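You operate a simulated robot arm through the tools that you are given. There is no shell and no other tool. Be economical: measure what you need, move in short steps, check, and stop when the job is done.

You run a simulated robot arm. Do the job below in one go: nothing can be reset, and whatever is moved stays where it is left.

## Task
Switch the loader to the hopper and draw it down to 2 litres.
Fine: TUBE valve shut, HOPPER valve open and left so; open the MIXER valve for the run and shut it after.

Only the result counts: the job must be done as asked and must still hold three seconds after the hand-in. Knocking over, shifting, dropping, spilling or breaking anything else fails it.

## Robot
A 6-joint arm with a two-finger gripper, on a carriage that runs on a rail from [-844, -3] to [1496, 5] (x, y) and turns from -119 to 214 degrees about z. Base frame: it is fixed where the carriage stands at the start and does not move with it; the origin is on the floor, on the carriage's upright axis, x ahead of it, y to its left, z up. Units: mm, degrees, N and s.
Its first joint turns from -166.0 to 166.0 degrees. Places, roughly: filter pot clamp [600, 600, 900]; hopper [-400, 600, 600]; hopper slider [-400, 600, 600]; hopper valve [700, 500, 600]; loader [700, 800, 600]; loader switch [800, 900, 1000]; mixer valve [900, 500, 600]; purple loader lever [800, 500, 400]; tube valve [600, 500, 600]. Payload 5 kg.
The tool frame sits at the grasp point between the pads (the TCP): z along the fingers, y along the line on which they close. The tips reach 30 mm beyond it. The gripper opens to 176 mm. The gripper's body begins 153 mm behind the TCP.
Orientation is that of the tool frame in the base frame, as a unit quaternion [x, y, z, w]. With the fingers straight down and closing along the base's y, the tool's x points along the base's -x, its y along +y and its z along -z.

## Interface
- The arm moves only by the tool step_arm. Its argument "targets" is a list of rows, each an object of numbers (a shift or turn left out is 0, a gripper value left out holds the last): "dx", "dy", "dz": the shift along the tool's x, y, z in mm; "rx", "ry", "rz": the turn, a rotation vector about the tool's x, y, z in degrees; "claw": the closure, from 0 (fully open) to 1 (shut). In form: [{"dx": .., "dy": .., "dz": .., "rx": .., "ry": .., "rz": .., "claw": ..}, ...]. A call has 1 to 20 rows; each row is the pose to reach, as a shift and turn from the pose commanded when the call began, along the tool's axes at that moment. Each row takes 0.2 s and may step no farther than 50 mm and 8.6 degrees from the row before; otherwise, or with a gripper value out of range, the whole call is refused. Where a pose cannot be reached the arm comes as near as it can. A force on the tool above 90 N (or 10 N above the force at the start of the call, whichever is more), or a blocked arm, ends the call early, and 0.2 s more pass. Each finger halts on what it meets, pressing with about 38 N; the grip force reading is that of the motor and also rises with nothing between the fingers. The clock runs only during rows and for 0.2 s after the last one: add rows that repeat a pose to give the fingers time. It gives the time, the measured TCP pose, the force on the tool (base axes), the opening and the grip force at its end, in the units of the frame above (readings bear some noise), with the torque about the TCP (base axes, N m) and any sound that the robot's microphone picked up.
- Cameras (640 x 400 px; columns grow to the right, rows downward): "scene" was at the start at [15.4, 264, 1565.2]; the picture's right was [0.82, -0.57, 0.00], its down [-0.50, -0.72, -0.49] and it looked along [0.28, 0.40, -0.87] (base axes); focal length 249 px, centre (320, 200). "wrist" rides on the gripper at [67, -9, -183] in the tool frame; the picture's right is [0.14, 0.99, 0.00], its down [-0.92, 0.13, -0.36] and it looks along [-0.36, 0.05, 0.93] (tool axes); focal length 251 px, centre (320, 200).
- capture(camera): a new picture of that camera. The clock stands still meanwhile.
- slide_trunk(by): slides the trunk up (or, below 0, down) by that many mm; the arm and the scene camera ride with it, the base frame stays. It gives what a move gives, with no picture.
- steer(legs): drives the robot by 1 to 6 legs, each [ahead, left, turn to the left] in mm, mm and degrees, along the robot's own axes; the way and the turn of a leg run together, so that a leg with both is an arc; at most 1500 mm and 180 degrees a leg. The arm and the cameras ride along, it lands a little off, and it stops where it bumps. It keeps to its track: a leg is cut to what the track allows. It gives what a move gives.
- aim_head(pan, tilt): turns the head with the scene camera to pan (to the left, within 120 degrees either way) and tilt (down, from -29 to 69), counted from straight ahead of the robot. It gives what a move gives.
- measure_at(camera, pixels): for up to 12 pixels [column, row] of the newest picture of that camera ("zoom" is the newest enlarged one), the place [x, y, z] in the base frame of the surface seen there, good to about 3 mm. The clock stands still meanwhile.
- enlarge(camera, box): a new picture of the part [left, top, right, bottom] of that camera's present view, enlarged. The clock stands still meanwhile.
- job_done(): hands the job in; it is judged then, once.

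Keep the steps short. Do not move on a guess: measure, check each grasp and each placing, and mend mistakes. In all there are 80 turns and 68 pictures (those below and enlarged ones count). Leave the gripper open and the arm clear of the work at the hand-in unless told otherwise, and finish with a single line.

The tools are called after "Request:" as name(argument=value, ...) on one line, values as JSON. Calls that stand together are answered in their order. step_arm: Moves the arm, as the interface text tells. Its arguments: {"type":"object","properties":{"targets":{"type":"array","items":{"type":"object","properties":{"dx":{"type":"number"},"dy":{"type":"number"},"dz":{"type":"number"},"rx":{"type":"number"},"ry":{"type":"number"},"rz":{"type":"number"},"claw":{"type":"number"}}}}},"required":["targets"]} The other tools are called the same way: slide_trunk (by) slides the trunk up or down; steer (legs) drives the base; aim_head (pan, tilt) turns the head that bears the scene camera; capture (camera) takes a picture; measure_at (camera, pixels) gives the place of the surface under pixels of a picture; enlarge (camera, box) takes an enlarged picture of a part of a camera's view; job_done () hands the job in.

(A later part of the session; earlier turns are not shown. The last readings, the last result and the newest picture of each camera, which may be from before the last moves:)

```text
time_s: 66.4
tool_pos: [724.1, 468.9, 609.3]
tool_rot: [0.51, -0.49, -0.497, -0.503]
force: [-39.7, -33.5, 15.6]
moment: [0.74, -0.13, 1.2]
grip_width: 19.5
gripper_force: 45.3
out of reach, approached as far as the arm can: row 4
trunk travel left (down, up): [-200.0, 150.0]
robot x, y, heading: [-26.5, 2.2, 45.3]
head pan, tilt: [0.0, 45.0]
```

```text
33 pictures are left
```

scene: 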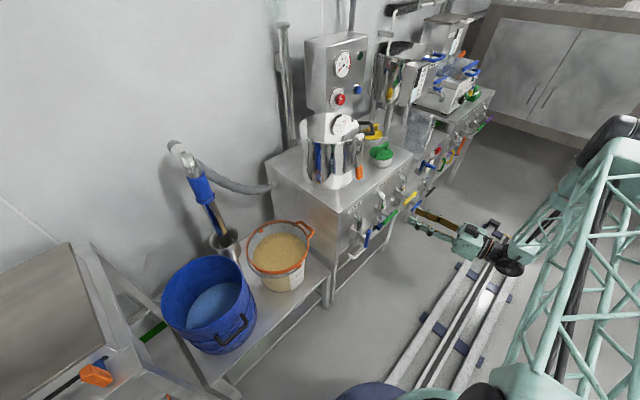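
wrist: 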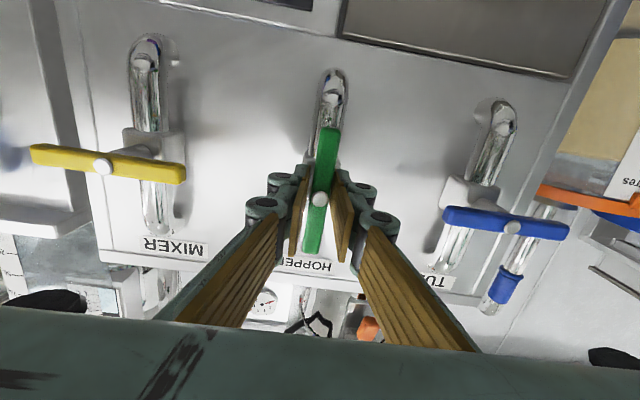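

HOPPER is now vertical (open), TUBE horizontal. I release, back out and turn the wrist back 90°.

Request:
step_arm(targets=[{"claw": 0.8}, {"claw": 0.6}, {"claw": 0.6}, {"dz": -30}, {"dz": -60}, {"dz": -85}])

Request:
step_arm(targets=[{"rz": 8}, {"rz": 16}, {"rz": 24}, {"rz": 32}, {"rz": 40}, {"rz": 48}, {"rz": 56}, {"rz": 64}, {"rz": 72}, {"rz": 80}, {"rz": 88}, {"rz": 90}])

Request:
steer(legs=[[116, -116, 0]])

Request:
step_arm(targets=[{"dz": 0}])

Request:
capture(camera="wrist")

```text
time_s: 67.8
tool_pos: [738.8, 384.0, 606.6]
tool_rot: [0.509, -0.491, -0.495, -0.504]
force: [-0.1, 0.9, 0.1]
moment: [0.01, 0.0, -0.05]
grip_width: 70.3
gripper_force: 0.1
out of reach, approached as far as the arm can: row 4, 5, 6
trunk travel left (down, up): [-200.0, 150.0]
robot x, y, heading: [-23.7, 0.5, 45.3]
head pan, tilt: [0.0, 45.0]
```

```text
time_s: 70.4
tool_pos: [739.2, 384.0, 607.1]
tool_rot: [-0.013, 0.707, 0.707, 0.008]
force: [-0.3, 0.1, 0.4]
moment: [0.0, 0.01, 0.01]
grip_width: 70.4
gripper_force: 0.1
trunk travel left (down, up): [-200.0, 150.0]
robot x, y, heading: [-27.9, -1.4, 45.2]
head pan, tilt: [0.0, 45.0]
```

```text
time_s: 71.8
tool_pos: [899.2, 386.3, 607.9]
tool_rot: [-0.014, 0.707, 0.707, 0.009]
force: [0.6, -0.7, 0.3]
moment: [-0.07, 0.0, -0.01]
grip_width: 70.4
gripper_force: 0.0
trunk travel left (down, up): [-200.0, 150.0]
robot x, y, heading: [131.0, -2.2, 45.7]
head pan, tilt: [0.0, 45.0]
```

```text
time_s: 72.2
tool_pos: [899.5, 385.6, 607.1]
tool_rot: [-0.013, 0.708, 0.706, 0.009]
force: [0.3, 0.0, -0.4]
moment: [0.0, 0.0, -0.03]
grip_width: 70.0
gripper_force: 0.1
trunk travel left (down, up): [-200.0, 150.0]
robot x, y, heading: [133.6, 3.9, 45.4]
head pan, tilt: [0.0, 45.0]
```

```text
32 pictures are left
```

wrist: 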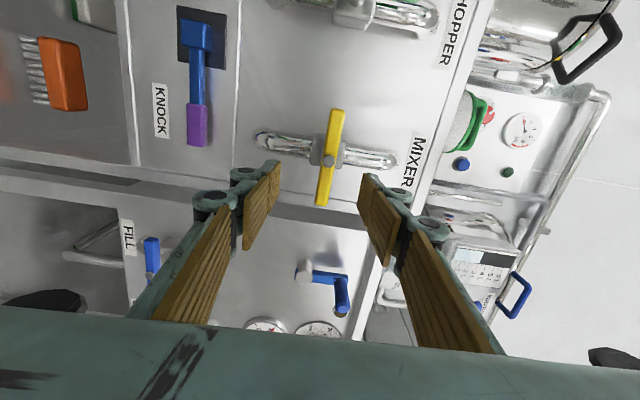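

Request:
measure_at(camera="wrist", pixels=[[329, 159], [338, 115], [322, 200]])

```text
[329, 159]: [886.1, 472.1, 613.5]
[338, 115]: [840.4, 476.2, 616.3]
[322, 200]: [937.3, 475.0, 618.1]
```

Centre (886, 472, 615). I align and grip.

Request:
step_arm(targets=[{"dx": 13.5, "dy": 8, "rz": 2.4}, {"dx": 13.5, "dy": 8, "dz": 30, "rz": 2.4}, {"dx": 13.5, "dy": 8, "dz": 60, "rz": 2.4}, {"dx": 13.5, "dy": 8, "dz": 80, "rz": 2.4}, {"dx": 13.5, "dy": 8, "dz": 80, "rz": 2.4, "claw": 0.8}, {"dx": 13.5, "dy": 8, "dz": 80, "rz": 2.4, "claw": 1}, {"dx": 13.5, "dy": 8, "dz": 80, "rz": 2.4, "claw": 1}, {"dx": 13.5, "dy": 8, "dz": 80, "rz": 2.4, "claw": 1}])

Request:
step_arm(targets=[{"rz": -8}, {"rz": -16}, {"rz": -24}, {"rz": -32}])

```text
time_s: 74.0
tool_pos: [886.3, 466.2, 614.8]
tool_rot: [0.0, 0.707, 0.707, -0.005]
force: [1.6, 6.1, 21.6]
moment: [0.59, -0.09, 0.05]
grip_width: 19.4
gripper_force: 45.2
trunk travel left (down, up): [-200.0, 150.0]
robot x, y, heading: [134.6, -0.7, 45.2]
head pan, tilt: [0.0, 45.0]
```

```text
time_s: 75.0
tool_pos: [886.2, 465.5, 613.6]
tool_rot: [-0.195, 0.681, 0.68, 0.19]
force: [22.6, 9.8, 6.0]
moment: [-0.09, 0.05, -0.37]
grip_width: 19.0
gripper_force: 44.4
trunk travel left (down, up): [-200.0, 150.0]
robot x, y, heading: [135.7, 4.6, 45.4]
head pan, tilt: [0.0, 45.0]
```

Request:
step_arm(targets=[{"dx": -1.5, "dy": -1, "rz": -8}, {"dx": -1.5, "dy": -1.5, "rz": -16}, {"dx": -1.5, "dy": -2, "rz": -24}, {"dx": -1.5, "dy": -2, "rz": -32}])

```text
time_s: 76.0
tool_pos: [887.7, 465.0, 611.4]
tool_rot: [-0.375, 0.602, 0.601, 0.369]
force: [23.8, 6.1, -16.5]
moment: [-0.24, 0.12, -0.8]
grip_width: 19.2
gripper_force: 45.3
trunk travel left (down, up): [-200.0, 150.0]
robot x, y, heading: [134.3, 0.5, 45.5]
head pan, tilt: [0.0, 45.0]
```

Request:
step_arm(targets=[{"dy": -2, "rz": -7}, {"dy": -2, "rz": -14}, {"dy": -2, "rz": -21}, {"dy": -2, "rz": -26.5}, {"dy": -2, "rz": -26.5}])

Request:
capture(camera="wrist")

```text
time_s: 77.2
tool_pos: [888.8, 465.7, 611.3]
tool_rot: [0.502, -0.499, -0.501, -0.497]
force: [1.9, -25.7, -26.8]
moment: [-0.65, 0.0, -0.06]
grip_width: 19.5
gripper_force: 44.7
trunk travel left (down, up): [-200.0, 150.0]
robot x, y, heading: [132.3, 0.3, 45.2]
head pan, tilt: [0.0, 45.0]
```

```text
31 pictures are left
```

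wrist: 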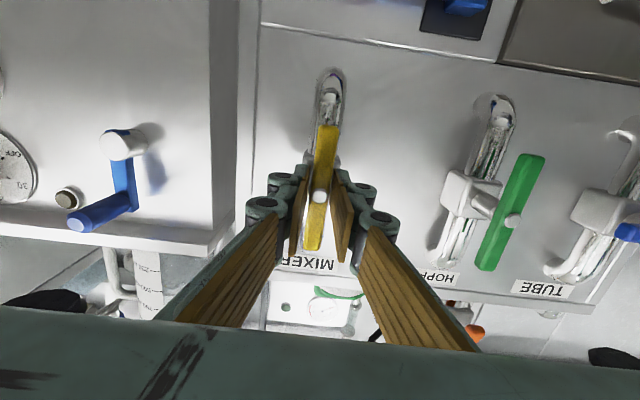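

MIXER is open. I release, back out, and rise to the height of the red switch (786, 848, 1008).

Request:
step_arm(targets=[{"claw": 0.8}, {"claw": 0.6}, {"claw": 0.6}, {"dz": -30}, {"dz": -60}, {"dz": -85}, {"dx": -45, "dz": -85}, {"dx": -90, "dz": -85}, {"dx": -135, "dz": -85}, {"dx": -180, "dz": -85}, {"dx": -225, "dz": -85}, {"dx": -270, "dz": -85}, {"dx": -315, "dz": -85}, {"dx": -360, "dy": 25, "dz": -85}, {"dx": -398, "dy": 50, "dz": -85}, {"dx": -398, "dy": 75, "dz": -60}, {"dx": -398, "dy": 100, "dz": -25}])

Request:
capture(camera="wrist")

Request:
capture(camera="scene")

```text
refused: row 14 steps farther than a row can; nothing moved
```

```text
30 pictures are left
```

wrist: 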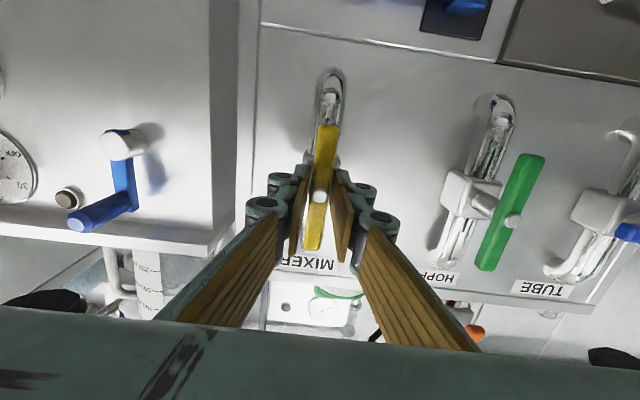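

```text
29 pictures are left
```

scene: 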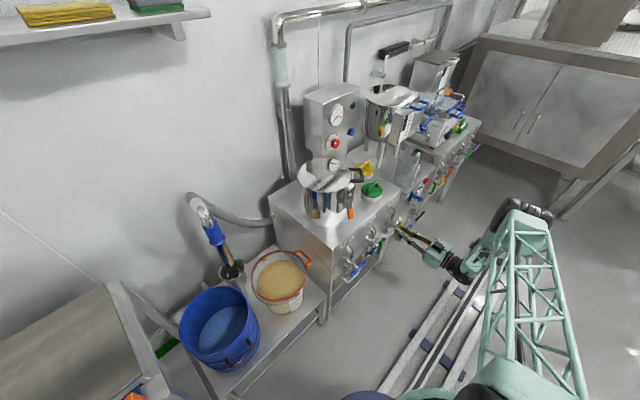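

One row was too long; same path with smaller steps.

Request:
step_arm(targets=[{"claw": 0.8}, {"claw": 0.6}, {"claw": 0.6}, {"dz": -30}, {"dz": -60}, {"dz": -85}, {"dx": -45, "dz": -85}, {"dx": -90, "dz": -85}, {"dx": -135, "dz": -85}, {"dx": -180, "dz": -85}, {"dx": -225, "dz": -85}, {"dx": -270, "dz": -85}, {"dx": -315, "dz": -85}, {"dx": -355, "dy": 20, "dz": -85}, {"dx": -390, "dy": 45, "dz": -85}, {"dx": -398, "dy": 75, "dz": -65}, {"dx": -398, "dy": 102, "dz": -35}])

Request:
capture(camera="wrist")

Request:
enlarge(camera="scene", box=[270, 70, 430, 250])

```text
time_s: 80.8
tool_pos: [827.5, 432.0, 1031.7]
tool_rot: [-0.501, 0.504, 0.511, 0.484]
force: [0.0, -0.5, -0.5]
moment: [-0.05, -0.01, -0.03]
grip_width: 70.3
gripper_force: 0.0
out of reach, approached as far as the arm can: row 7, 8, 9, 10, 11, 12, 14, 15, 16, 17
trunk travel left (down, up): [-200.0, 150.0]
robot x, y, heading: [132.9, -1.2, 45.4]
head pan, tilt: [0.0, 45.0]
```

```text
28 pictures are left
```

wrist: 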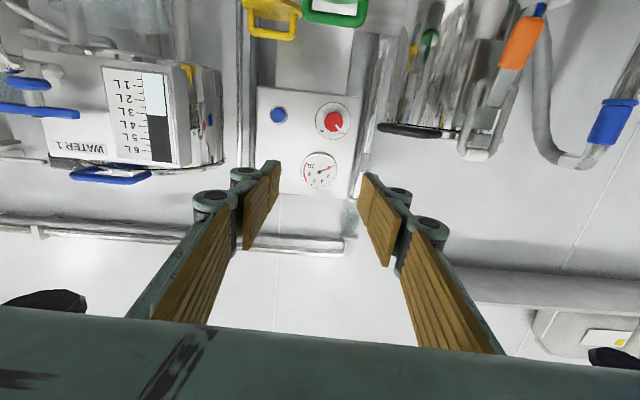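

```text
2.22 times, centred on (350, 160) of scene
```

zoom: 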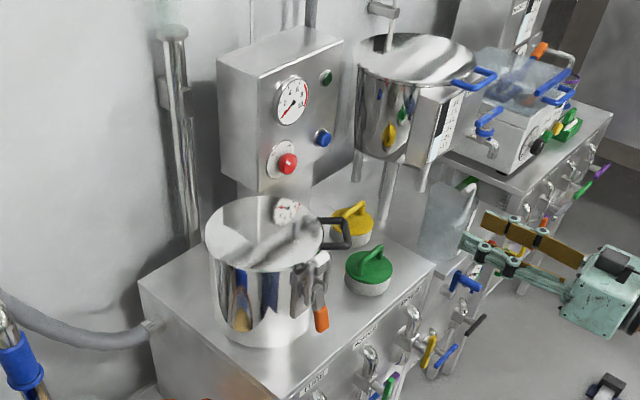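

The clamp of the filter pot may be open (handle hanging at an angle). I enlarge it in both views.

Request:
enlarge(camera="scene", box=[290, 150, 380, 240])

Request:
enlarge(camera="wrist", box=[360, 0, 600, 170])

```text
4.44 times, centred on (335, 195) of scene
```

zoom: 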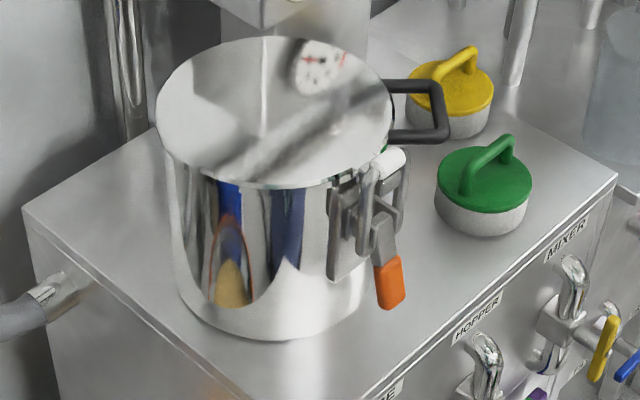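

```text
2.35 times, centred on (480, 85) of wrist
```

zoom: 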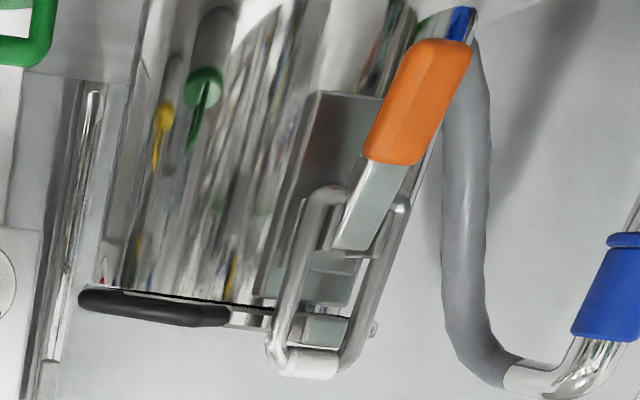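

The latch loop is over the lid keeper with handle down, so it seems shut; the vacuum gauge will tell. I measure the switch knob in the wrist view.

Request:
measure_at(camera="wrist", pixels=[[333, 121], [322, 112], [346, 112], [333, 108], [318, 180], [300, 140], [320, 100], [279, 115], [410, 130], [475, 155]])

```text
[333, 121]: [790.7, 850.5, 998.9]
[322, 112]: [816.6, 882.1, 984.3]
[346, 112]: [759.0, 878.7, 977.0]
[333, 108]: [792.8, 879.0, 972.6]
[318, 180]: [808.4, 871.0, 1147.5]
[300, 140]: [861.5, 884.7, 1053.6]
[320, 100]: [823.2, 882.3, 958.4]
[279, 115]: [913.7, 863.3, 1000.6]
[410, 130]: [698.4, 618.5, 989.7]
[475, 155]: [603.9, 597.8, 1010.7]
```

Knob axis ≈ (789, ·, 1003), front at y 850, dial plate at y 880. To keep the body clear of the pot handle at (698, 618, 990) I want the closing axis diagonal, with the camera side away from the pot: roll −135° here in free air first.

Request:
step_arm(targets=[{"rz": -8}, {"rz": -16}, {"rz": -24}, {"rz": -32}, {"rz": -40}, {"rz": -48}, {"rz": -56}, {"rz": -64}, {"rz": -72}, {"rz": -80}, {"rz": -88}, {"rz": -96}, {"rz": -104}, {"rz": -112}, {"rz": -120}, {"rz": -128}, {"rz": -135}])

```text
time_s: 84.4
tool_pos: [1219.4, 500.6, 1077.1]
tool_rot: [0.717, -0.062, -0.136, -0.681]
force: [-0.6, 0.6, -0.2]
moment: [0.04, 0.0, -0.01]
grip_width: 70.4
gripper_force: 0.0
out of reach, approached as far as the arm can: row 1, 2, 3, 4, 5, 6, 7, 8, 9, 10, 11, 12, 13, 14, 15, 16, 17
trunk travel left (down, up): [-200.0, 150.0]
robot x, y, heading: [134.6, -0.5, 45.4]
head pan, tilt: [0.0, 45.0]
```

That roll hits a joint limit, so the arm wandered to x≈1219 (free air, no contact). I go back and will use the other roll direction.

Request:
step_arm(targets=[{"dx": -24, "dy": 9, "dz": -12, "rz": 8}, {"dx": -48, "dy": 19, "dz": -24, "rz": 16}, {"dx": -72, "dy": 28, "dz": -32, "rz": 24}, {"dx": -96, "dy": 38, "dz": -32, "rz": 32}, {"dx": -120, "dy": 47, "dz": -32, "rz": 40}, {"dx": -144, "dy": 57, "dz": -32, "rz": 48}, {"dx": -168, "dy": 66, "dz": -32, "rz": 56}, {"dx": -192, "dy": 76, "dz": -32, "rz": 64}, {"dx": -216, "dy": 86, "dz": -32, "rz": 72}, {"dx": -240, "dy": 95, "dz": -32, "rz": 80}, {"dx": -264, "dy": 105, "dz": -32, "rz": 88}, {"dx": -288, "dy": 114, "dz": -32, "rz": 96}, {"dx": -313, "dy": 124, "dz": -32, "rz": 104}])

```text
time_s: 87.2
tool_pos: [1082.3, 476.3, 691.7]
tool_rot: [-0.392, 0.585, 0.639, 0.31]
force: [12.1, -0.8, -3.8]
moment: [-0.27, -0.19, -0.31]
grip_width: 74.9
gripper_force: 5.8
out of reach, approached as far as the arm can: row 1, 2, 3, 4, 5, 6, 7, 8, 9, 10, 11, 12, 13
trunk travel left (down, up): [-200.0, 150.0]
robot x, y, heading: [134.3, -0.2, 45.3]
head pan, tilt: [0.0, 45.0]
```

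Unexpected: the tool is low at (1082, 476, 692) and touches something. I look before moving.

Request:
capture(camera="wrist")

Request:
aim_head(pan=-35, tilt=35)

Request:
capture(camera="scene")

```text
24 pictures are left
```

wrist: 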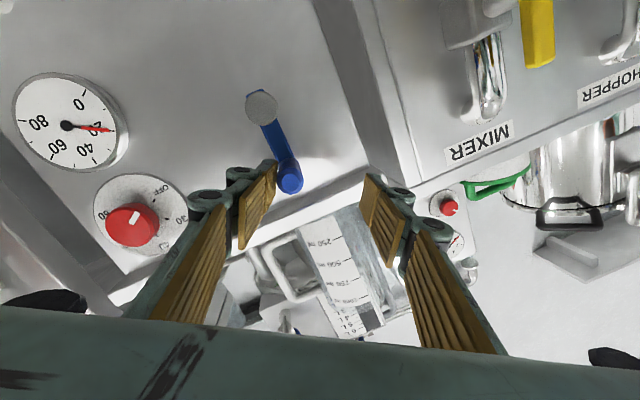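

```text
time_s: 88.2
tool_pos: [1081.6, 476.7, 692.8]
tool_rot: [-0.392, 0.584, 0.64, 0.31]
force: [13.5, -5.5, -7.1]
moment: [-0.36, -0.12, -0.57]
grip_width: 75.9
gripper_force: 7.5
trunk travel left (down, up): [-200.0, 150.0]
robot x, y, heading: [136.8, -0.4, 45.2]
head pan, tilt: [-35.0, 35.0]
```

```text
23 pictures are left
```

scene: 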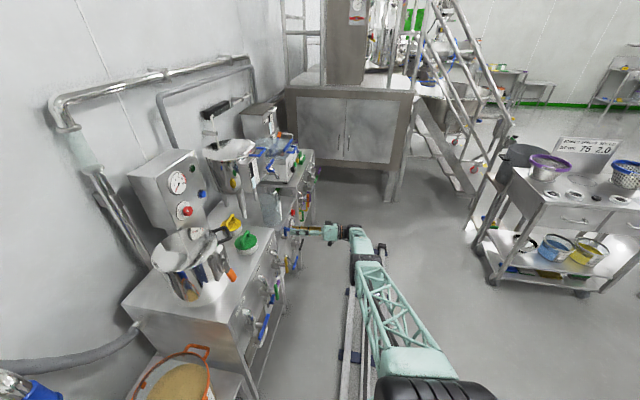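

The left finger's inner side leans lightly (13 N) on the blue crank of the neighbouring unit; comparing with the earlier picture (same angle relative to the MIXER label) it has not moved. I ease off sideways and retreat straight back in short steps.

Request:
step_arm(targets=[{"dy": -5}, {"dy": -5, "dz": -15}, {"dy": -5, "dz": -40}])

```text
time_s: 89.0
tool_pos: [1091.7, 436.7, 701.7]
tool_rot: [-0.393, 0.584, 0.64, 0.31]
force: [-0.1, 1.3, 0.7]
moment: [-0.06, -0.02, 0.03]
grip_width: 70.5
gripper_force: 0.0
out of reach, approached as far as the arm can: row 1, 2, 3
trunk travel left (down, up): [-200.0, 150.0]
robot x, y, heading: [135.0, -3.3, 45.3]
head pan, tilt: [-35.0, 35.0]
```

Request:
step_arm(targets=[{"dz": -30}, {"dz": -60}])

Request:
capture(camera="wrist")

```text
time_s: 89.6
tool_pos: [1093.4, 377.4, 700.5]
tool_rot: [-0.393, 0.584, 0.639, 0.31]
force: [1.1, 1.2, 1.0]
moment: [-0.15, -0.03, 0.14]
grip_width: 70.3
gripper_force: 0.0
out of reach, approached as far as the arm can: row 2
trunk travel left (down, up): [-200.0, 150.0]
robot x, y, heading: [133.3, -2.7, 45.3]
head pan, tilt: [-35.0, 35.0]
```

```text
22 pictures are left
```

wrist: 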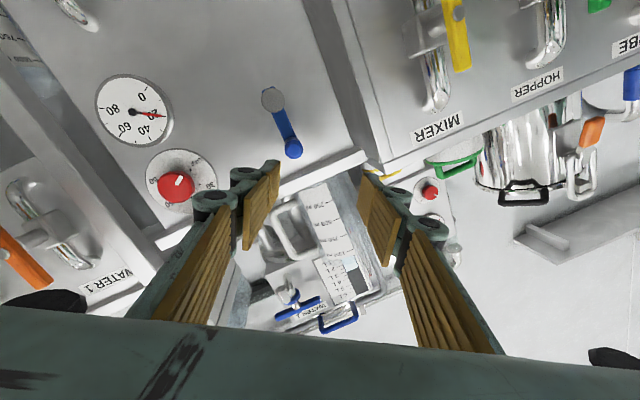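

The crank is unmoved and I am free. Now I measure the pot's black handle and lid to plan the approach to the red switch.

Request:
measure_at(camera="wrist", pixels=[[502, 199], [523, 202], [545, 195], [500, 186], [548, 185], [429, 192], [450, 162], [390, 172]])

Request:
measure_at(camera="scene", pixels=[[229, 228], [238, 222], [222, 236], [185, 252], [185, 211], [248, 240], [233, 222]])

```text
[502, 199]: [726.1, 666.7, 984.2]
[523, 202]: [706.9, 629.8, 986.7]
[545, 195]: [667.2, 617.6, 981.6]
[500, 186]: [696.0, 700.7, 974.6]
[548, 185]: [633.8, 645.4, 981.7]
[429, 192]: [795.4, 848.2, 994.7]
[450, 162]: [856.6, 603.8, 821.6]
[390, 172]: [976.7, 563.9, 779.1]
```

```text
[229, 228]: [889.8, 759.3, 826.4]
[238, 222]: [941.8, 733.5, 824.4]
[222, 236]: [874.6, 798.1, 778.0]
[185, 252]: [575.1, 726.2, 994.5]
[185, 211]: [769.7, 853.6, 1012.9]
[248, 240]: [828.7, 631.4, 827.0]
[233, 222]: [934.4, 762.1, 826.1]
```

Plan: stand a bit farther left (x≈80), straighten the tool here in free air, then rise. I drive first, then straighten the roll.

Request:
steer(legs=[[-38, 38, 0]])

Request:
step_arm(targets=[{"rx": 2, "ry": -0.4, "rz": -7.5}, {"rx": 4, "ry": -0.8, "rz": -15}, {"rx": 6, "ry": -1.2, "rz": -22.7}, {"rx": 8, "ry": -1.6, "rz": -30.2}])

```text
time_s: 90.6
tool_pos: [1040.5, 376.9, 699.6]
tool_rot: [-0.392, 0.584, 0.64, 0.31]
force: [0.2, 0.1, -1.1]
moment: [0.06, -0.01, 0.02]
grip_width: 70.2
gripper_force: 0.0
trunk travel left (down, up): [-200.0, 150.0]
robot x, y, heading: [80.0, 2.9, 45.3]
head pan, tilt: [-35.0, 35.0]
```

```text
time_s: 91.6
tool_pos: [1081.2, 374.8, 690.8]
tool_rot: [-0.501, 0.497, 0.503, 0.499]
force: [0.1, -0.5, -0.1]
moment: [0.03, 0.0, -0.02]
grip_width: 70.6
gripper_force: 0.0
out of reach, approached as far as the arm can: row 1, 2, 3, 4
trunk travel left (down, up): [-200.0, 150.0]
robot x, y, heading: [78.9, -1.2, 45.5]
head pan, tilt: [-35.0, 35.0]
```

Straight now. I rise to z≈1030 and go left to x≈830 at unchanged y, in free air.

Request:
step_arm(targets=[{"dx": -30, "dy": 25}, {"dx": -60, "dy": 50}, {"dx": -90, "dy": 75}, {"dx": -120, "dy": 100}, {"dx": -150, "dy": 125}, {"dx": -180, "dy": 150}])

```text
time_s: 93.0
tool_pos: [929.9, 377.1, 869.3]
tool_rot: [-0.5, 0.5, 0.501, 0.5]
force: [0.3, -0.2, -0.8]
moment: [0.14, 0.0, -0.02]
grip_width: 70.5
gripper_force: 0.1
trunk travel left (down, up): [-200.0, 150.0]
robot x, y, heading: [82.0, 0.2, 45.3]
head pan, tilt: [-35.0, 35.0]
```

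Good, exact tracking now. On to (850, 480, 1045) with a 15° downward pitch.

Request:
step_arm(targets=[{"dx": -35, "dy": 16, "dz": 20, "ry": 3}, {"dx": -70, "dy": 32, "dz": 40, "ry": 6}, {"dx": -105, "dy": 48, "dz": 60, "ry": 9}, {"dx": -140, "dy": 64, "dz": 80, "ry": 12}, {"dx": -176, "dy": 80, "dz": 103, "ry": 15}])

Request:
capture(camera="wrist")

```text
time_s: 94.2
tool_pos: [853.5, 478.2, 1044.0]
tool_rot: [-0.56, 0.562, 0.431, 0.431]
force: [0.5, -0.4, -1.5]
moment: [0.17, 0.02, 0.05]
grip_width: 70.6
gripper_force: 0.1
trunk travel left (down, up): [-200.0, 150.0]
robot x, y, heading: [76.5, 0.4, 45.4]
head pan, tilt: [-35.0, 35.0]
```

```text
21 pictures are left
```

wrist: 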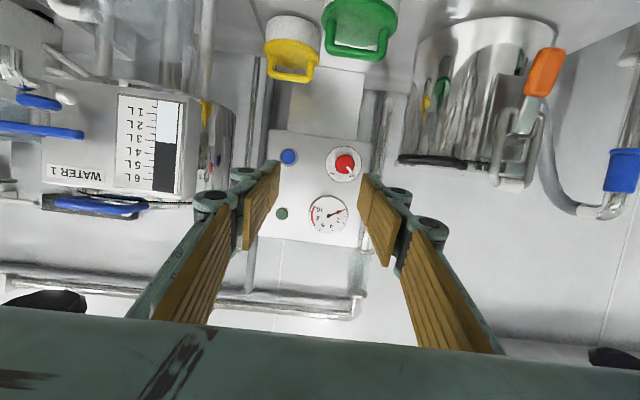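

I move to the pre-grasp point in front of the switch (789, 749, 1029).

Request:
step_arm(targets=[{"dx": -8, "dy": 20, "dz": 40}, {"dx": -16, "dy": 40, "dz": 80}, {"dx": -24, "dy": 64, "dz": 115}, {"dx": -32, "dy": 64, "dz": 155}, {"dx": -40, "dy": 64, "dz": 195}, {"dx": -48, "dy": 64, "dz": 230}, {"dx": -55.7, "dy": 64, "dz": 265}])

Request:
capture(camera="wrist")

```text
time_s: 95.8
tool_pos: [787.8, 748.8, 1030.1]
tool_rot: [-0.56, 0.561, 0.431, 0.431]
force: [-0.2, -1.0, -0.9]
moment: [0.02, -0.01, 0.0]
grip_width: 70.2
gripper_force: 0.1
trunk travel left (down, up): [-200.0, 150.0]
robot x, y, heading: [79.3, 0.7, 45.5]
head pan, tilt: [-35.0, 35.0]
```

```text
20 pictures are left
```

wrist: 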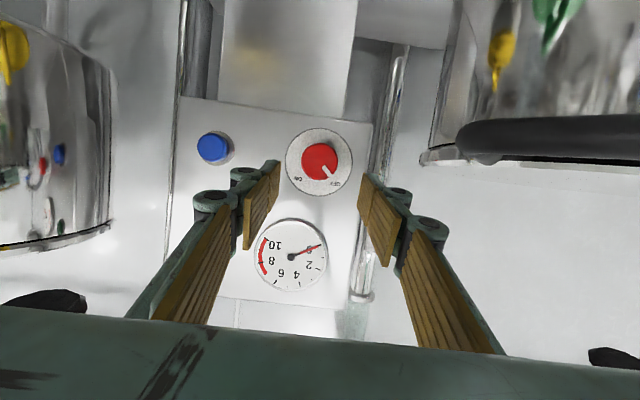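

Request:
enlarge(camera="wrist", box=[270, 110, 370, 210])

Request:
measure_at(camera="wrist", pixels=[[319, 161], [304, 161], [334, 161], [319, 146], [319, 177], [292, 160], [348, 160]])

```text
4.00 times, centred on (320, 160) of wrist
```

zoom: 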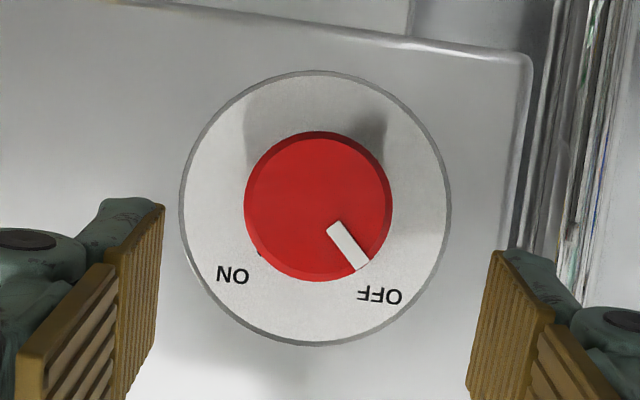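

```text
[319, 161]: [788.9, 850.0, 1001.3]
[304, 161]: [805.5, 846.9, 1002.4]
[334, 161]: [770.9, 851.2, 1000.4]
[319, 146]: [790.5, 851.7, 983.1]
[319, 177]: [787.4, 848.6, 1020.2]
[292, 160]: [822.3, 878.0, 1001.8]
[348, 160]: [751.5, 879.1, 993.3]
```

Knob: centre (789, 850, 1001.5), ~40 mm wide, pointer at OFF, ON about 90° clockwise. I advance 90 mm along the fingers and close gently.

Request:
step_arm(targets=[{"dy": -1.2, "dz": 30}, {"dy": -1.2, "dz": 60}, {"dy": -1.2, "dz": 90}, {"dy": -1.2, "dz": 90}])

Request:
step_arm(targets=[{"claw": 0.7}, {"claw": 0.85}, {"claw": 1}, {"claw": 1}])

Request:
aim_head(pan=60, tilt=50)

Request:
capture(camera="scene")

```text
time_s: 96.8
tool_pos: [791.0, 837.1, 1005.1]
tool_rot: [-0.561, 0.562, 0.43, 0.43]
force: [-0.2, 1.1, -0.6]
moment: [0.03, 0.02, -0.03]
grip_width: 70.5
gripper_force: 0.0
trunk travel left (down, up): [-200.0, 150.0]
robot x, y, heading: [81.1, -3.4, 45.4]
head pan, tilt: [-35.0, 35.0]
```

```text
time_s: 97.8
tool_pos: [787.3, 837.4, 1004.9]
tool_rot: [-0.561, 0.561, 0.431, 0.43]
force: [-18.4, -6.6, -2.8]
moment: [0.08, 0.12, 0.61]
grip_width: 43.2
gripper_force: 45.1
trunk travel left (down, up): [-200.0, 150.0]
robot x, y, heading: [80.9, 2.0, 45.5]
head pan, tilt: [-35.0, 35.0]
```

```text
time_s: 99.5
tool_pos: [787.7, 836.8, 1004.5]
tool_rot: [0.562, -0.56, -0.432, -0.429]
force: [-34.3, -9.5, -9.5]
moment: [-0.26, 0.22, 1.0]
grip_width: 42.9
gripper_force: 44.5
trunk travel left (down, up): [-200.0, 150.0]
robot x, y, heading: [80.3, 0.3, 45.4]
head pan, tilt: [60.0, 50.0]
```

```text
18 pictures are left
```

scene: 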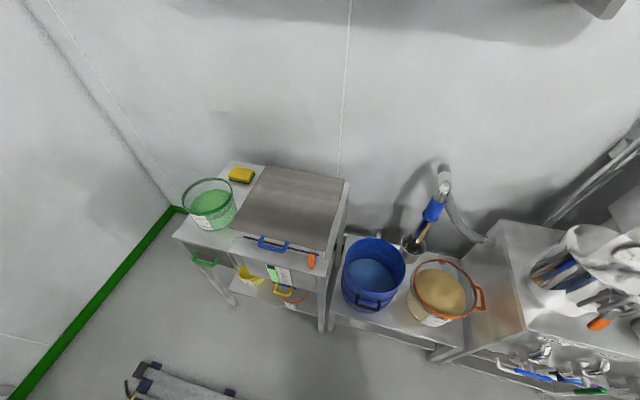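

Gripped (43 mm), gauge visible in the scene at (277, 273). I turn the knob clockwise about its own axis, first ~41°.

Request:
step_arm(targets=[{"dy": 2}, {"dy": 1.5, "rx": -2.1, "rz": 7.8}, {"dy": 1, "dx": 0.5, "rx": -4.2, "rz": 15.6}, {"dy": 0.5, "dx": 0.5, "rx": -6.3, "rz": 23.4}, {"dy": 0, "dx": 0.8, "rx": -8.4, "rz": 31.2}, {"dy": -0.5, "dx": 1, "rx": -10.5, "rz": 39}])

```text
time_s: 100.9
tool_pos: [790.7, 835.2, 1004.1]
tool_rot: [-0.377, 0.676, 0.598, 0.209]
force: [-11.0, 0.6, -27.3]
moment: [-0.3, -0.05, 0.29]
grip_width: 43.0
gripper_force: 44.5
trunk travel left (down, up): [-200.0, 150.0]
robot x, y, heading: [79.5, 1.8, 45.5]
head pan, tilt: [60.0, 50.0]
```

Request:
step_arm(targets=[{"dy": -1.5, "rx": -2.1, "rz": 7.8}, {"dy": -2, "dx": 0.5, "rx": -4.2, "rz": 15.6}, {"dy": -3, "dx": 0.5, "rx": -6.3, "rz": 23.4}, {"dy": -3.5, "dx": 0.8, "rx": -8.4, "rz": 31.2}, {"dy": -3.5, "dx": 1, "rx": -10.5, "rz": 39}])

Request:
enlarge(camera="scene", box=[240, 245, 320, 295])

```text
time_s: 102.1
tool_pos: [793.6, 835.7, 1001.4]
tool_rot: [-0.148, 0.706, 0.691, -0.037]
force: [-8.6, -10.9, -27.7]
moment: [-0.72, -0.13, 0.69]
grip_width: 42.9
gripper_force: 44.9
trunk travel left (down, up): [-200.0, 150.0]
robot x, y, heading: [81.8, -0.3, 45.3]
head pan, tilt: [60.0, 50.0]
```

```text
8.00 times, centred on (280, 270) of scene
```

zoom: 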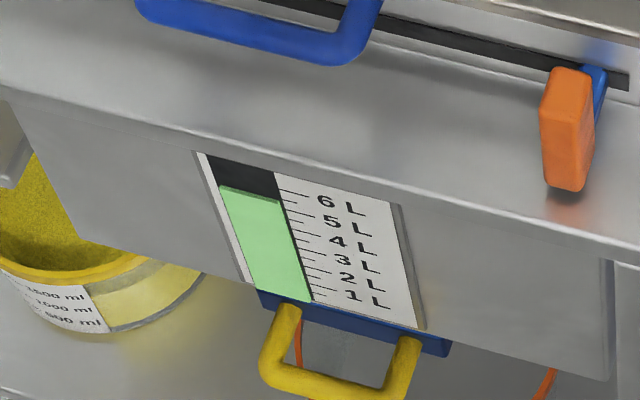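

80° turned, no sound yet, level still ~5.3 L. I turn the last 10°.

Request:
step_arm(targets=[{"dy": -1.5, "rx": -1.5, "rz": 5.5}, {"dy": -1.5, "rx": -2.8, "rz": 10.5}, {"dy": -1.5, "rx": -2.8, "rz": 10.5}])

```text
time_s: 102.9
tool_pos: [793.4, 835.9, 998.3]
tool_rot: [-0.081, 0.699, 0.703, -0.104]
force: [-2.7, -14.1, -32.6]
moment: [-0.91, -0.7, 0.1]
grip_width: 43.2
gripper_force: 44.6
trunk travel left (down, up): [-200.0, 150.0]
robot x, y, heading: [81.4, -2.1, 45.6]
head pan, tilt: [60.0, 50.0]
```

A resisting moment (−0.7 N m about y) suggests the ON stop. I check with the wrist picture and wait a second, then look at the level.

Request:
step_arm(targets=[{"rz": -1}, {"rz": -1}, {"rz": -1}, {"rz": -1}])

Request:
capture(camera="wrist")

Request:
enlarge(camera="scene", box=[240, 245, 320, 295])

```text
time_s: 103.9
tool_pos: [793.8, 835.8, 999.6]
tool_rot: [-0.088, 0.699, 0.703, -0.097]
force: [-0.8, -18.5, -35.2]
moment: [-0.96, -0.19, -0.15]
grip_width: 42.9
gripper_force: 45.5
trunk travel left (down, up): [-200.0, 150.0]
robot x, y, heading: [81.9, -2.0, 45.1]
head pan, tilt: [60.0, 50.0]
```

```text
16 pictures are left
```

wrist: 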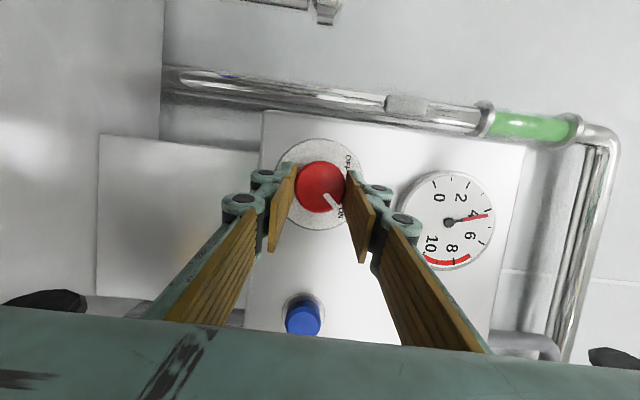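

```text
8.00 times, centred on (280, 270) of scene
```

zoom: 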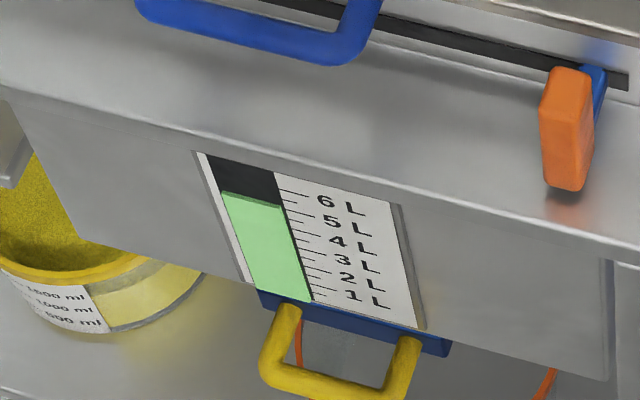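

Running: pressure gauge 4–5, green powder in the sight glass, level falling slowly (~5.1 L). I wait 3 s and read again.

Request:
step_arm(targets=[{"dz": 0}, {"dz": 0}, {"dz": 0}, {"dz": 0}, {"dz": 0}, {"dz": 0}, {"dz": 0}, {"dz": 0}, {"dz": 0}, {"dz": 0}, {"dz": 0}, {"dz": 0}, {"dz": 0}, {"dz": 0}])

Request:
enlarge(camera="scene", box=[256, 258, 296, 288])

```text
time_s: 106.9
tool_pos: [795.5, 836.7, 999.7]
tool_rot: [-0.088, 0.698, 0.704, -0.097]
force: [2.2, -25.3, -39.1]
moment: [-1.2, -0.23, -0.01]
grip_width: 42.9
gripper_force: 44.7
trunk travel left (down, up): [-200.0, 150.0]
robot x, y, heading: [80.8, 1.2, 45.3]
head pan, tilt: [60.0, 50.0]
```

```text
13.33 times, centred on (276, 273) of scene
```

zoom: 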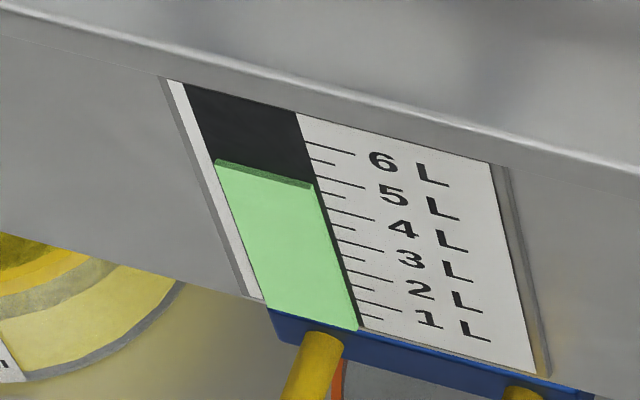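

Clear scale now: 4.7 L at t=106.9, rate about 0.18 L/s. I wait 8.4 s and read again.

Request:
step_arm(targets=[{"dz": 0}, {"dz": 0}, {"dz": 0}, {"dz": 0}, {"dz": 0}, {"dz": 0}, {"dz": 0}, {"dz": 0}, {"dz": 0}, {"dz": 0}, {"dz": 0}, {"dz": 0}, {"dz": 0}, {"dz": 0}, {"dz": 0}, {"dz": 0}, {"dz": 0}, {"dz": 0}, {"dz": 0}, {"dz": 0}])

Request:
enlarge(camera="scene", box=[256, 258, 296, 288])

```text
time_s: 111.1
tool_pos: [793.9, 837.3, 1000.2]
tool_rot: [-0.087, 0.699, 0.703, -0.097]
force: [2.5, -22.3, -39.4]
moment: [-1.21, -0.19, 0.06]
grip_width: 43.2
gripper_force: 45.2
trunk travel left (down, up): [-200.0, 150.0]
robot x, y, heading: [80.0, -4.3, 45.4]
head pan, tilt: [60.0, 50.0]
```

```text
13.33 times, centred on (276, 273) of scene
```

zoom: 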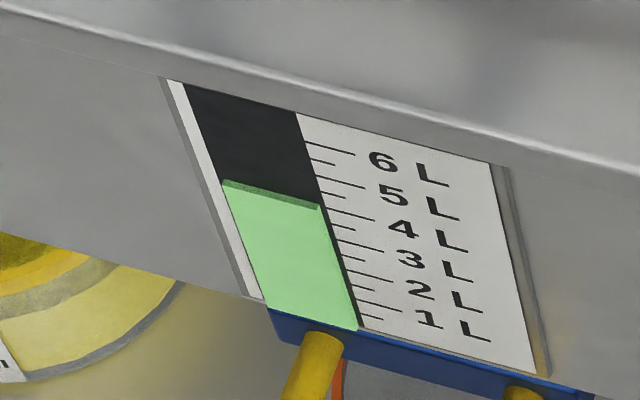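

4.0 L at 111.1 s: 0.165 L/s. I wait another 8.4 s and read.

Request:
step_arm(targets=[{"dz": 0}, {"dz": 0}, {"dz": 0}, {"dz": 0}, {"dz": 0}, {"dz": 0}, {"dz": 0}, {"dz": 0}, {"dz": 0}, {"dz": 0}, {"dz": 0}, {"dz": 0}, {"dz": 0}, {"dz": 0}, {"dz": 0}, {"dz": 0}, {"dz": 0}, {"dz": 0}, {"dz": 0}, {"dz": 0}])

Request:
step_arm(targets=[{"dz": 0}, {"dz": 0}, {"dz": 0}, {"dz": 0}, {"dz": 0}, {"dz": 0}, {"dz": 0}, {"dz": 0}, {"dz": 0}, {"dz": 0}, {"dz": 0}, {"dz": 0}, {"dz": 0}, {"dz": 0}, {"dz": 0}, {"dz": 0}, {"dz": 0}, {"dz": 0}, {"dz": 0}, {"dz": 0}])

Request:
enlarge(camera="scene", box=[256, 258, 296, 288])

```text
time_s: 115.3
tool_pos: [793.0, 837.1, 1000.3]
tool_rot: [-0.088, 0.699, 0.703, -0.096]
force: [4.9, -18.3, -37.4]
moment: [-1.08, -0.2, 0.03]
grip_width: 42.9
gripper_force: 45.2
trunk travel left (down, up): [-200.0, 150.0]
robot x, y, heading: [80.7, -1.4, 45.4]
head pan, tilt: [60.0, 50.0]
```

```text
time_s: 119.5
tool_pos: [794.5, 837.1, 999.5]
tool_rot: [-0.088, 0.698, 0.703, -0.098]
force: [4.6, -13.8, -36.0]
moment: [-0.99, -0.19, -0.07]
grip_width: 43.3
gripper_force: 45.2
trunk travel left (down, up): [-200.0, 150.0]
robot x, y, heading: [80.1, 1.6, 45.3]
head pan, tilt: [60.0, 50.0]
```

```text
13.33 times, centred on (276, 273) of scene
```

zoom: 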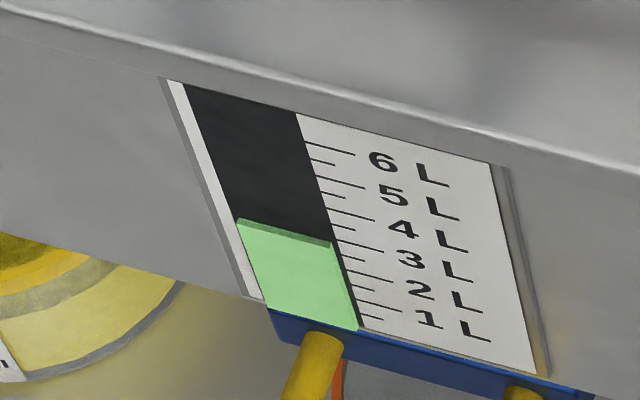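

About 2.9 L. To beat parallax I compare heights: powder top versus the tick lines.

Request:
measure_at(camera="zoom", pixels=[[260, 227], [285, 233], [310, 239], [275, 236], [300, 243], [330, 149], [340, 183], [350, 215], [360, 245], [370, 276], [380, 307], [300, 225]])

```text
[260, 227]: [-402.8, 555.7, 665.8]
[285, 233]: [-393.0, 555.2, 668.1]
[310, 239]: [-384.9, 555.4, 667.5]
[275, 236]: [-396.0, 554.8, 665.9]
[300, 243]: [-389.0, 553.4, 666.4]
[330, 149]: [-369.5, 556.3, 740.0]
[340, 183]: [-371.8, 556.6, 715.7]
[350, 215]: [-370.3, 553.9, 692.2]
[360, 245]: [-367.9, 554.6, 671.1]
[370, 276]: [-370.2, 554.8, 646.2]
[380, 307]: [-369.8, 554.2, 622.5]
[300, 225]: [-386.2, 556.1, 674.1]
```

2.88 L by height (ticks 23.5 mm per litre); rate slowing to ~0.13 L/s. I wait 4.2 s more.

Request:
step_arm(targets=[{"dz": 0}, {"dz": 0}, {"dz": 0}, {"dz": 0}, {"dz": 0}, {"dz": 0}, {"dz": 0}, {"dz": 0}, {"dz": 0}, {"dz": 0}, {"dz": 0}, {"dz": 0}, {"dz": 0}, {"dz": 0}, {"dz": 0}, {"dz": 0}, {"dz": 0}, {"dz": 0}, {"dz": 0}, {"dz": 0}])

Request:
enlarge(camera="scene", box=[256, 258, 296, 288])

```text
time_s: 123.7
tool_pos: [792.6, 837.2, 1000.0]
tool_rot: [-0.088, 0.699, 0.703, -0.097]
force: [5.7, -10.7, -32.8]
moment: [-0.91, -0.16, -0.12]
grip_width: 43.1
gripper_force: 45.3
trunk travel left (down, up): [-200.0, 150.0]
robot x, y, heading: [80.7, 1.5, 45.5]
head pan, tilt: [60.0, 50.0]
```

```text
13.33 times, centred on (276, 273) of scene
```

zoom: 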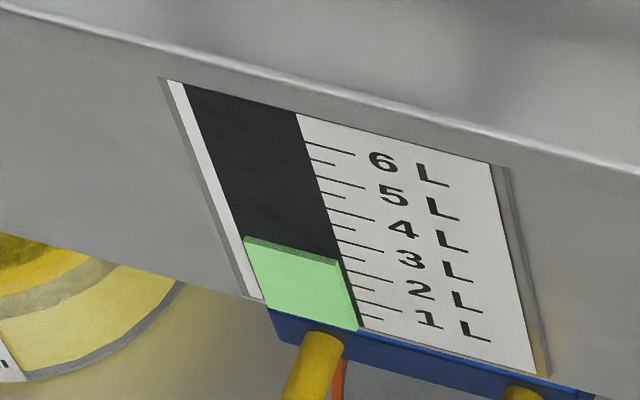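

Request:
measure_at(camera="zoom", pixels=[[260, 243], [275, 247], [290, 251], [305, 254], [320, 258], [330, 261], [268, 245], [298, 252], [312, 256], [370, 276], [360, 273], [380, 278]])

```text
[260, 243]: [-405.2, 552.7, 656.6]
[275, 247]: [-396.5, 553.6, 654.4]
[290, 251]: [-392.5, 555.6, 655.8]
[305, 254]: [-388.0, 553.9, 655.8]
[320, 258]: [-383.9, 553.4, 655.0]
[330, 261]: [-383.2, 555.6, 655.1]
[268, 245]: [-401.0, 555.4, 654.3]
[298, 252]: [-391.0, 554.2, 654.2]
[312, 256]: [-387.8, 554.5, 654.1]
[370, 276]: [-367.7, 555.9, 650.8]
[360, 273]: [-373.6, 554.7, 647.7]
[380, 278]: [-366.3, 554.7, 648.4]
```

Level is 655 mm against 647 for the 2 L tick: 0.34 L left, 0.12 L/s, so about 2.8 s. I hold 1.6 s and then turn the knob back counter-clockwise in the same call.

Request:
step_arm(targets=[{"dz": 0}, {"dz": 0}, {"dz": 0}, {"dz": 0}, {"dz": 0}, {"dz": 0}, {"dz": 0}, {"dz": 0}, {"rx": 2.05, "rz": -7.75, "dx": 0.4, "dy": 0.2}, {"rx": 4.1, "rz": -15.5, "dx": 0.8, "dy": 0.4}, {"rx": 6.15, "rz": -23.25, "dx": 1.3, "dy": 0.7}, {"rx": 8.2, "rz": -31, "dx": 1.8, "dy": 1}, {"rx": 10.25, "rz": -38.75, "dx": 2.2, "dy": 1.4, "dz": 0.6}, {"rx": 12.3, "rz": -46.5, "dx": 2.6, "dy": 1.9, "dz": 0.8}, {"rx": 14.35, "rz": -54.25, "dx": 3, "dy": 2.4, "dz": 1}, {"rx": 16.4, "rz": -62, "dx": 3.5, "dy": 2.9, "dz": 1}, {"rx": 18.45, "rz": -69.75, "dx": 4, "dy": 3.4, "dz": 1.2}, {"rx": 20.5, "rz": -77.5, "dx": 4.4, "dy": 3.9, "dz": 1.3}, {"rx": 22.55, "rz": -85.25, "dx": 4.8, "dy": 4.4, "dz": 1.3}])

Request:
capture(camera="wrist")

Request:
enlarge(camera="scene", box=[256, 258, 296, 288])

Request:
measure_at(camera="zoom", pixels=[[265, 252], [275, 254], [285, 257], [295, 259], [305, 262], [315, 264], [325, 267], [335, 269], [370, 276], [360, 273], [380, 278]])

```text
time_s: 127.7
tool_pos: [789.1, 838.1, 1005.0]
tool_rot: [-0.551, 0.567, 0.446, 0.419]
force: [25.3, 11.0, -7.7]
moment: [0.12, -0.14, -0.92]
grip_width: 43.0
gripper_force: 44.8
trunk travel left (down, up): [-200.0, 150.0]
robot x, y, heading: [81.6, -0.4, 45.4]
head pan, tilt: [60.0, 50.0]
```

```text
10 pictures are left
```

wrist: 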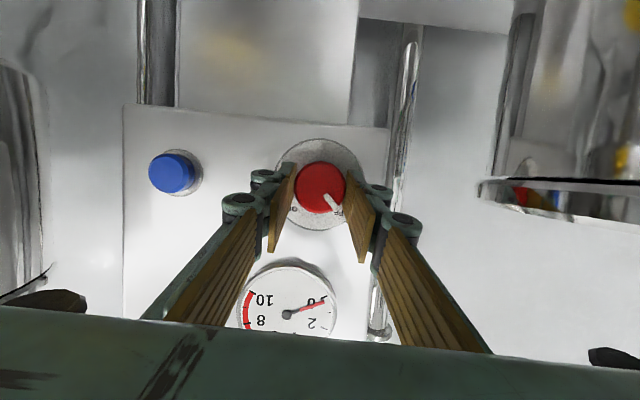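

```text
13.33 times, centred on (276, 273) of scene
```

zoom: 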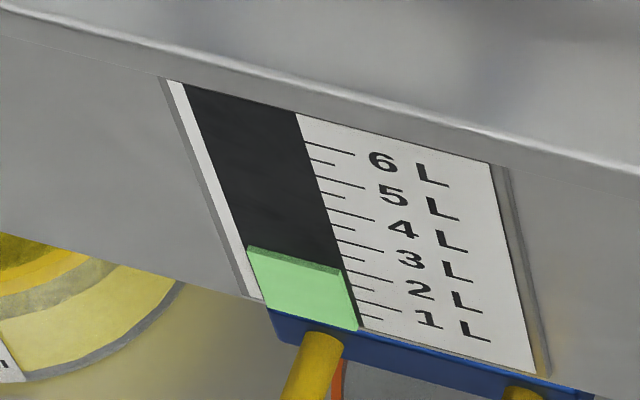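

```text
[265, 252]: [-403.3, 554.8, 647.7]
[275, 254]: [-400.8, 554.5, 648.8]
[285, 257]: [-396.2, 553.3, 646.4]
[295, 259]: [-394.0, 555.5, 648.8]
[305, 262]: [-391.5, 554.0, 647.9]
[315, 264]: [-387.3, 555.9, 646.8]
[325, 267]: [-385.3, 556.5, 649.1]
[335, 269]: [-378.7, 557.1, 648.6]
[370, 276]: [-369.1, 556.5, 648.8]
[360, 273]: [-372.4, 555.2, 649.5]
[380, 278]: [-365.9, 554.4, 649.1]
```

Level 648 mm = the 2 L tick, pressure 0. I turn the last 3° to the OFF stop, open the fingers and back out.

Request:
step_arm(targets=[{"rx": 0.7, "rz": -2.7}, {"rx": 0.7, "rz": -2.7}, {"rx": 0.7, "rz": -2.7, "claw": 0.8}, {"rx": 0.7, "rz": -2.7, "claw": 0.6}, {"rx": 0.7, "rz": -2.7, "claw": 0.6}, {"rx": 0.7, "rz": -2.7, "dz": -30}, {"rx": 0.7, "rz": -2.7, "dz": -60}, {"rx": 0.7, "rz": -2.7, "dz": -100}])

Request:
capture(camera="wrist")

```text
time_s: 129.5
tool_pos: [788.6, 740.2, 1032.2]
tool_rot: [0.562, -0.557, -0.432, -0.433]
force: [0.2, 0.4, -0.5]
moment: [0.02, -0.01, -0.01]
grip_width: 70.4
gripper_force: 0.0
trunk travel left (down, up): [-200.0, 150.0]
robot x, y, heading: [81.8, 1.7, 45.2]
head pan, tilt: [60.0, 50.0]
```

```text
8 pictures are left
```

wrist: 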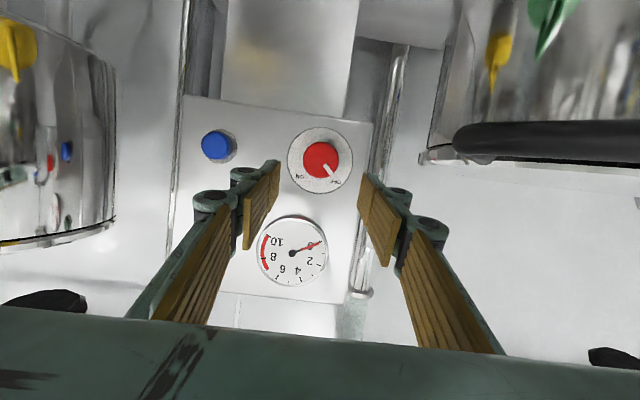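

Switch is at OFF, pressure 0. I go back the way I came: straight back, then right.

Request:
step_arm(targets=[{"dx": 7, "dz": -35}, {"dx": 15, "dz": -75}, {"dx": 23, "dz": -115}, {"dx": 31, "dz": -155}, {"dx": 39, "dy": -20, "dz": -195}, {"dx": 48, "dy": -40, "dz": -230}, {"dx": 55.7, "dy": -64, "dz": -265}, {"dx": 70, "dy": -80, "dz": -300}, {"dx": 85, "dy": -80, "dz": -335}, {"dx": 85, "dy": -80, "dz": -350}])

Request:
step_arm(targets=[{"ry": -3}, {"ry": -6}, {"ry": -9}, {"ry": -12}, {"ry": -15}])

```text
time_s: 131.7
tool_pos: [872.1, 379.0, 1037.9]
tool_rot: [0.56, -0.557, -0.433, -0.434]
force: [-0.6, -0.3, -0.9]
moment: [0.05, -0.02, 0.0]
grip_width: 70.3
gripper_force: 0.2
trunk travel left (down, up): [-200.0, 150.0]
robot x, y, heading: [80.3, 4.9, 45.1]
head pan, tilt: [60.0, 50.0]
```

```text
time_s: 132.9
tool_pos: [870.1, 379.9, 1037.6]
tool_rot: [-0.5, 0.495, 0.503, 0.502]
force: [-0.6, -0.2, 0.0]
moment: [-0.03, -0.01, -0.03]
grip_width: 70.2
gripper_force: 0.0
trunk travel left (down, up): [-200.0, 150.0]
robot x, y, heading: [82.0, -1.0, 45.4]
head pan, tilt: [60.0, 50.0]
```

I descend to z≈615 in front of the MIXER bar.

Request:
step_arm(targets=[{"dx": 45, "dy": -5}, {"dx": 90, "dy": -10}, {"dx": 135, "dy": -16}, {"dx": 180, "dy": -16}, {"dx": 225, "dy": -16}, {"dx": 270, "dy": -16}, {"dx": 315, "dy": -16}, {"dx": 360, "dy": -16}, {"dx": 400, "dy": -16}, {"dx": 423, "dy": -16}])

Request:
capture(camera="wrist")

Request:
measure_at(camera="wrist", pixels=[[324, 160], [326, 161], [328, 163]])

```text
time_s: 135.1
tool_pos: [885.5, 386.1, 612.3]
tool_rot: [-0.5, 0.496, 0.502, 0.503]
force: [1.2, 0.4, 0.3]
moment: [-0.1, 0.03, 0.03]
grip_width: 70.6
gripper_force: 0.0
trunk travel left (down, up): [-200.0, 150.0]
robot x, y, heading: [78.9, 2.8, 45.1]
head pan, tilt: [60.0, 50.0]
```

```text
7 pictures are left
```

wrist: 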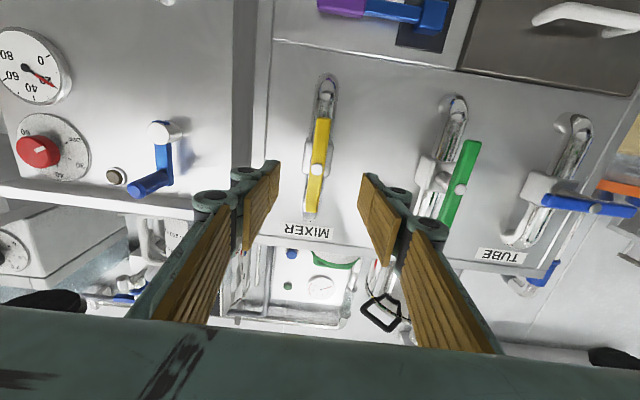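

```text
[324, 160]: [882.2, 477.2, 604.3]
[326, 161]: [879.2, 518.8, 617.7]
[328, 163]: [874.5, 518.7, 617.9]
```

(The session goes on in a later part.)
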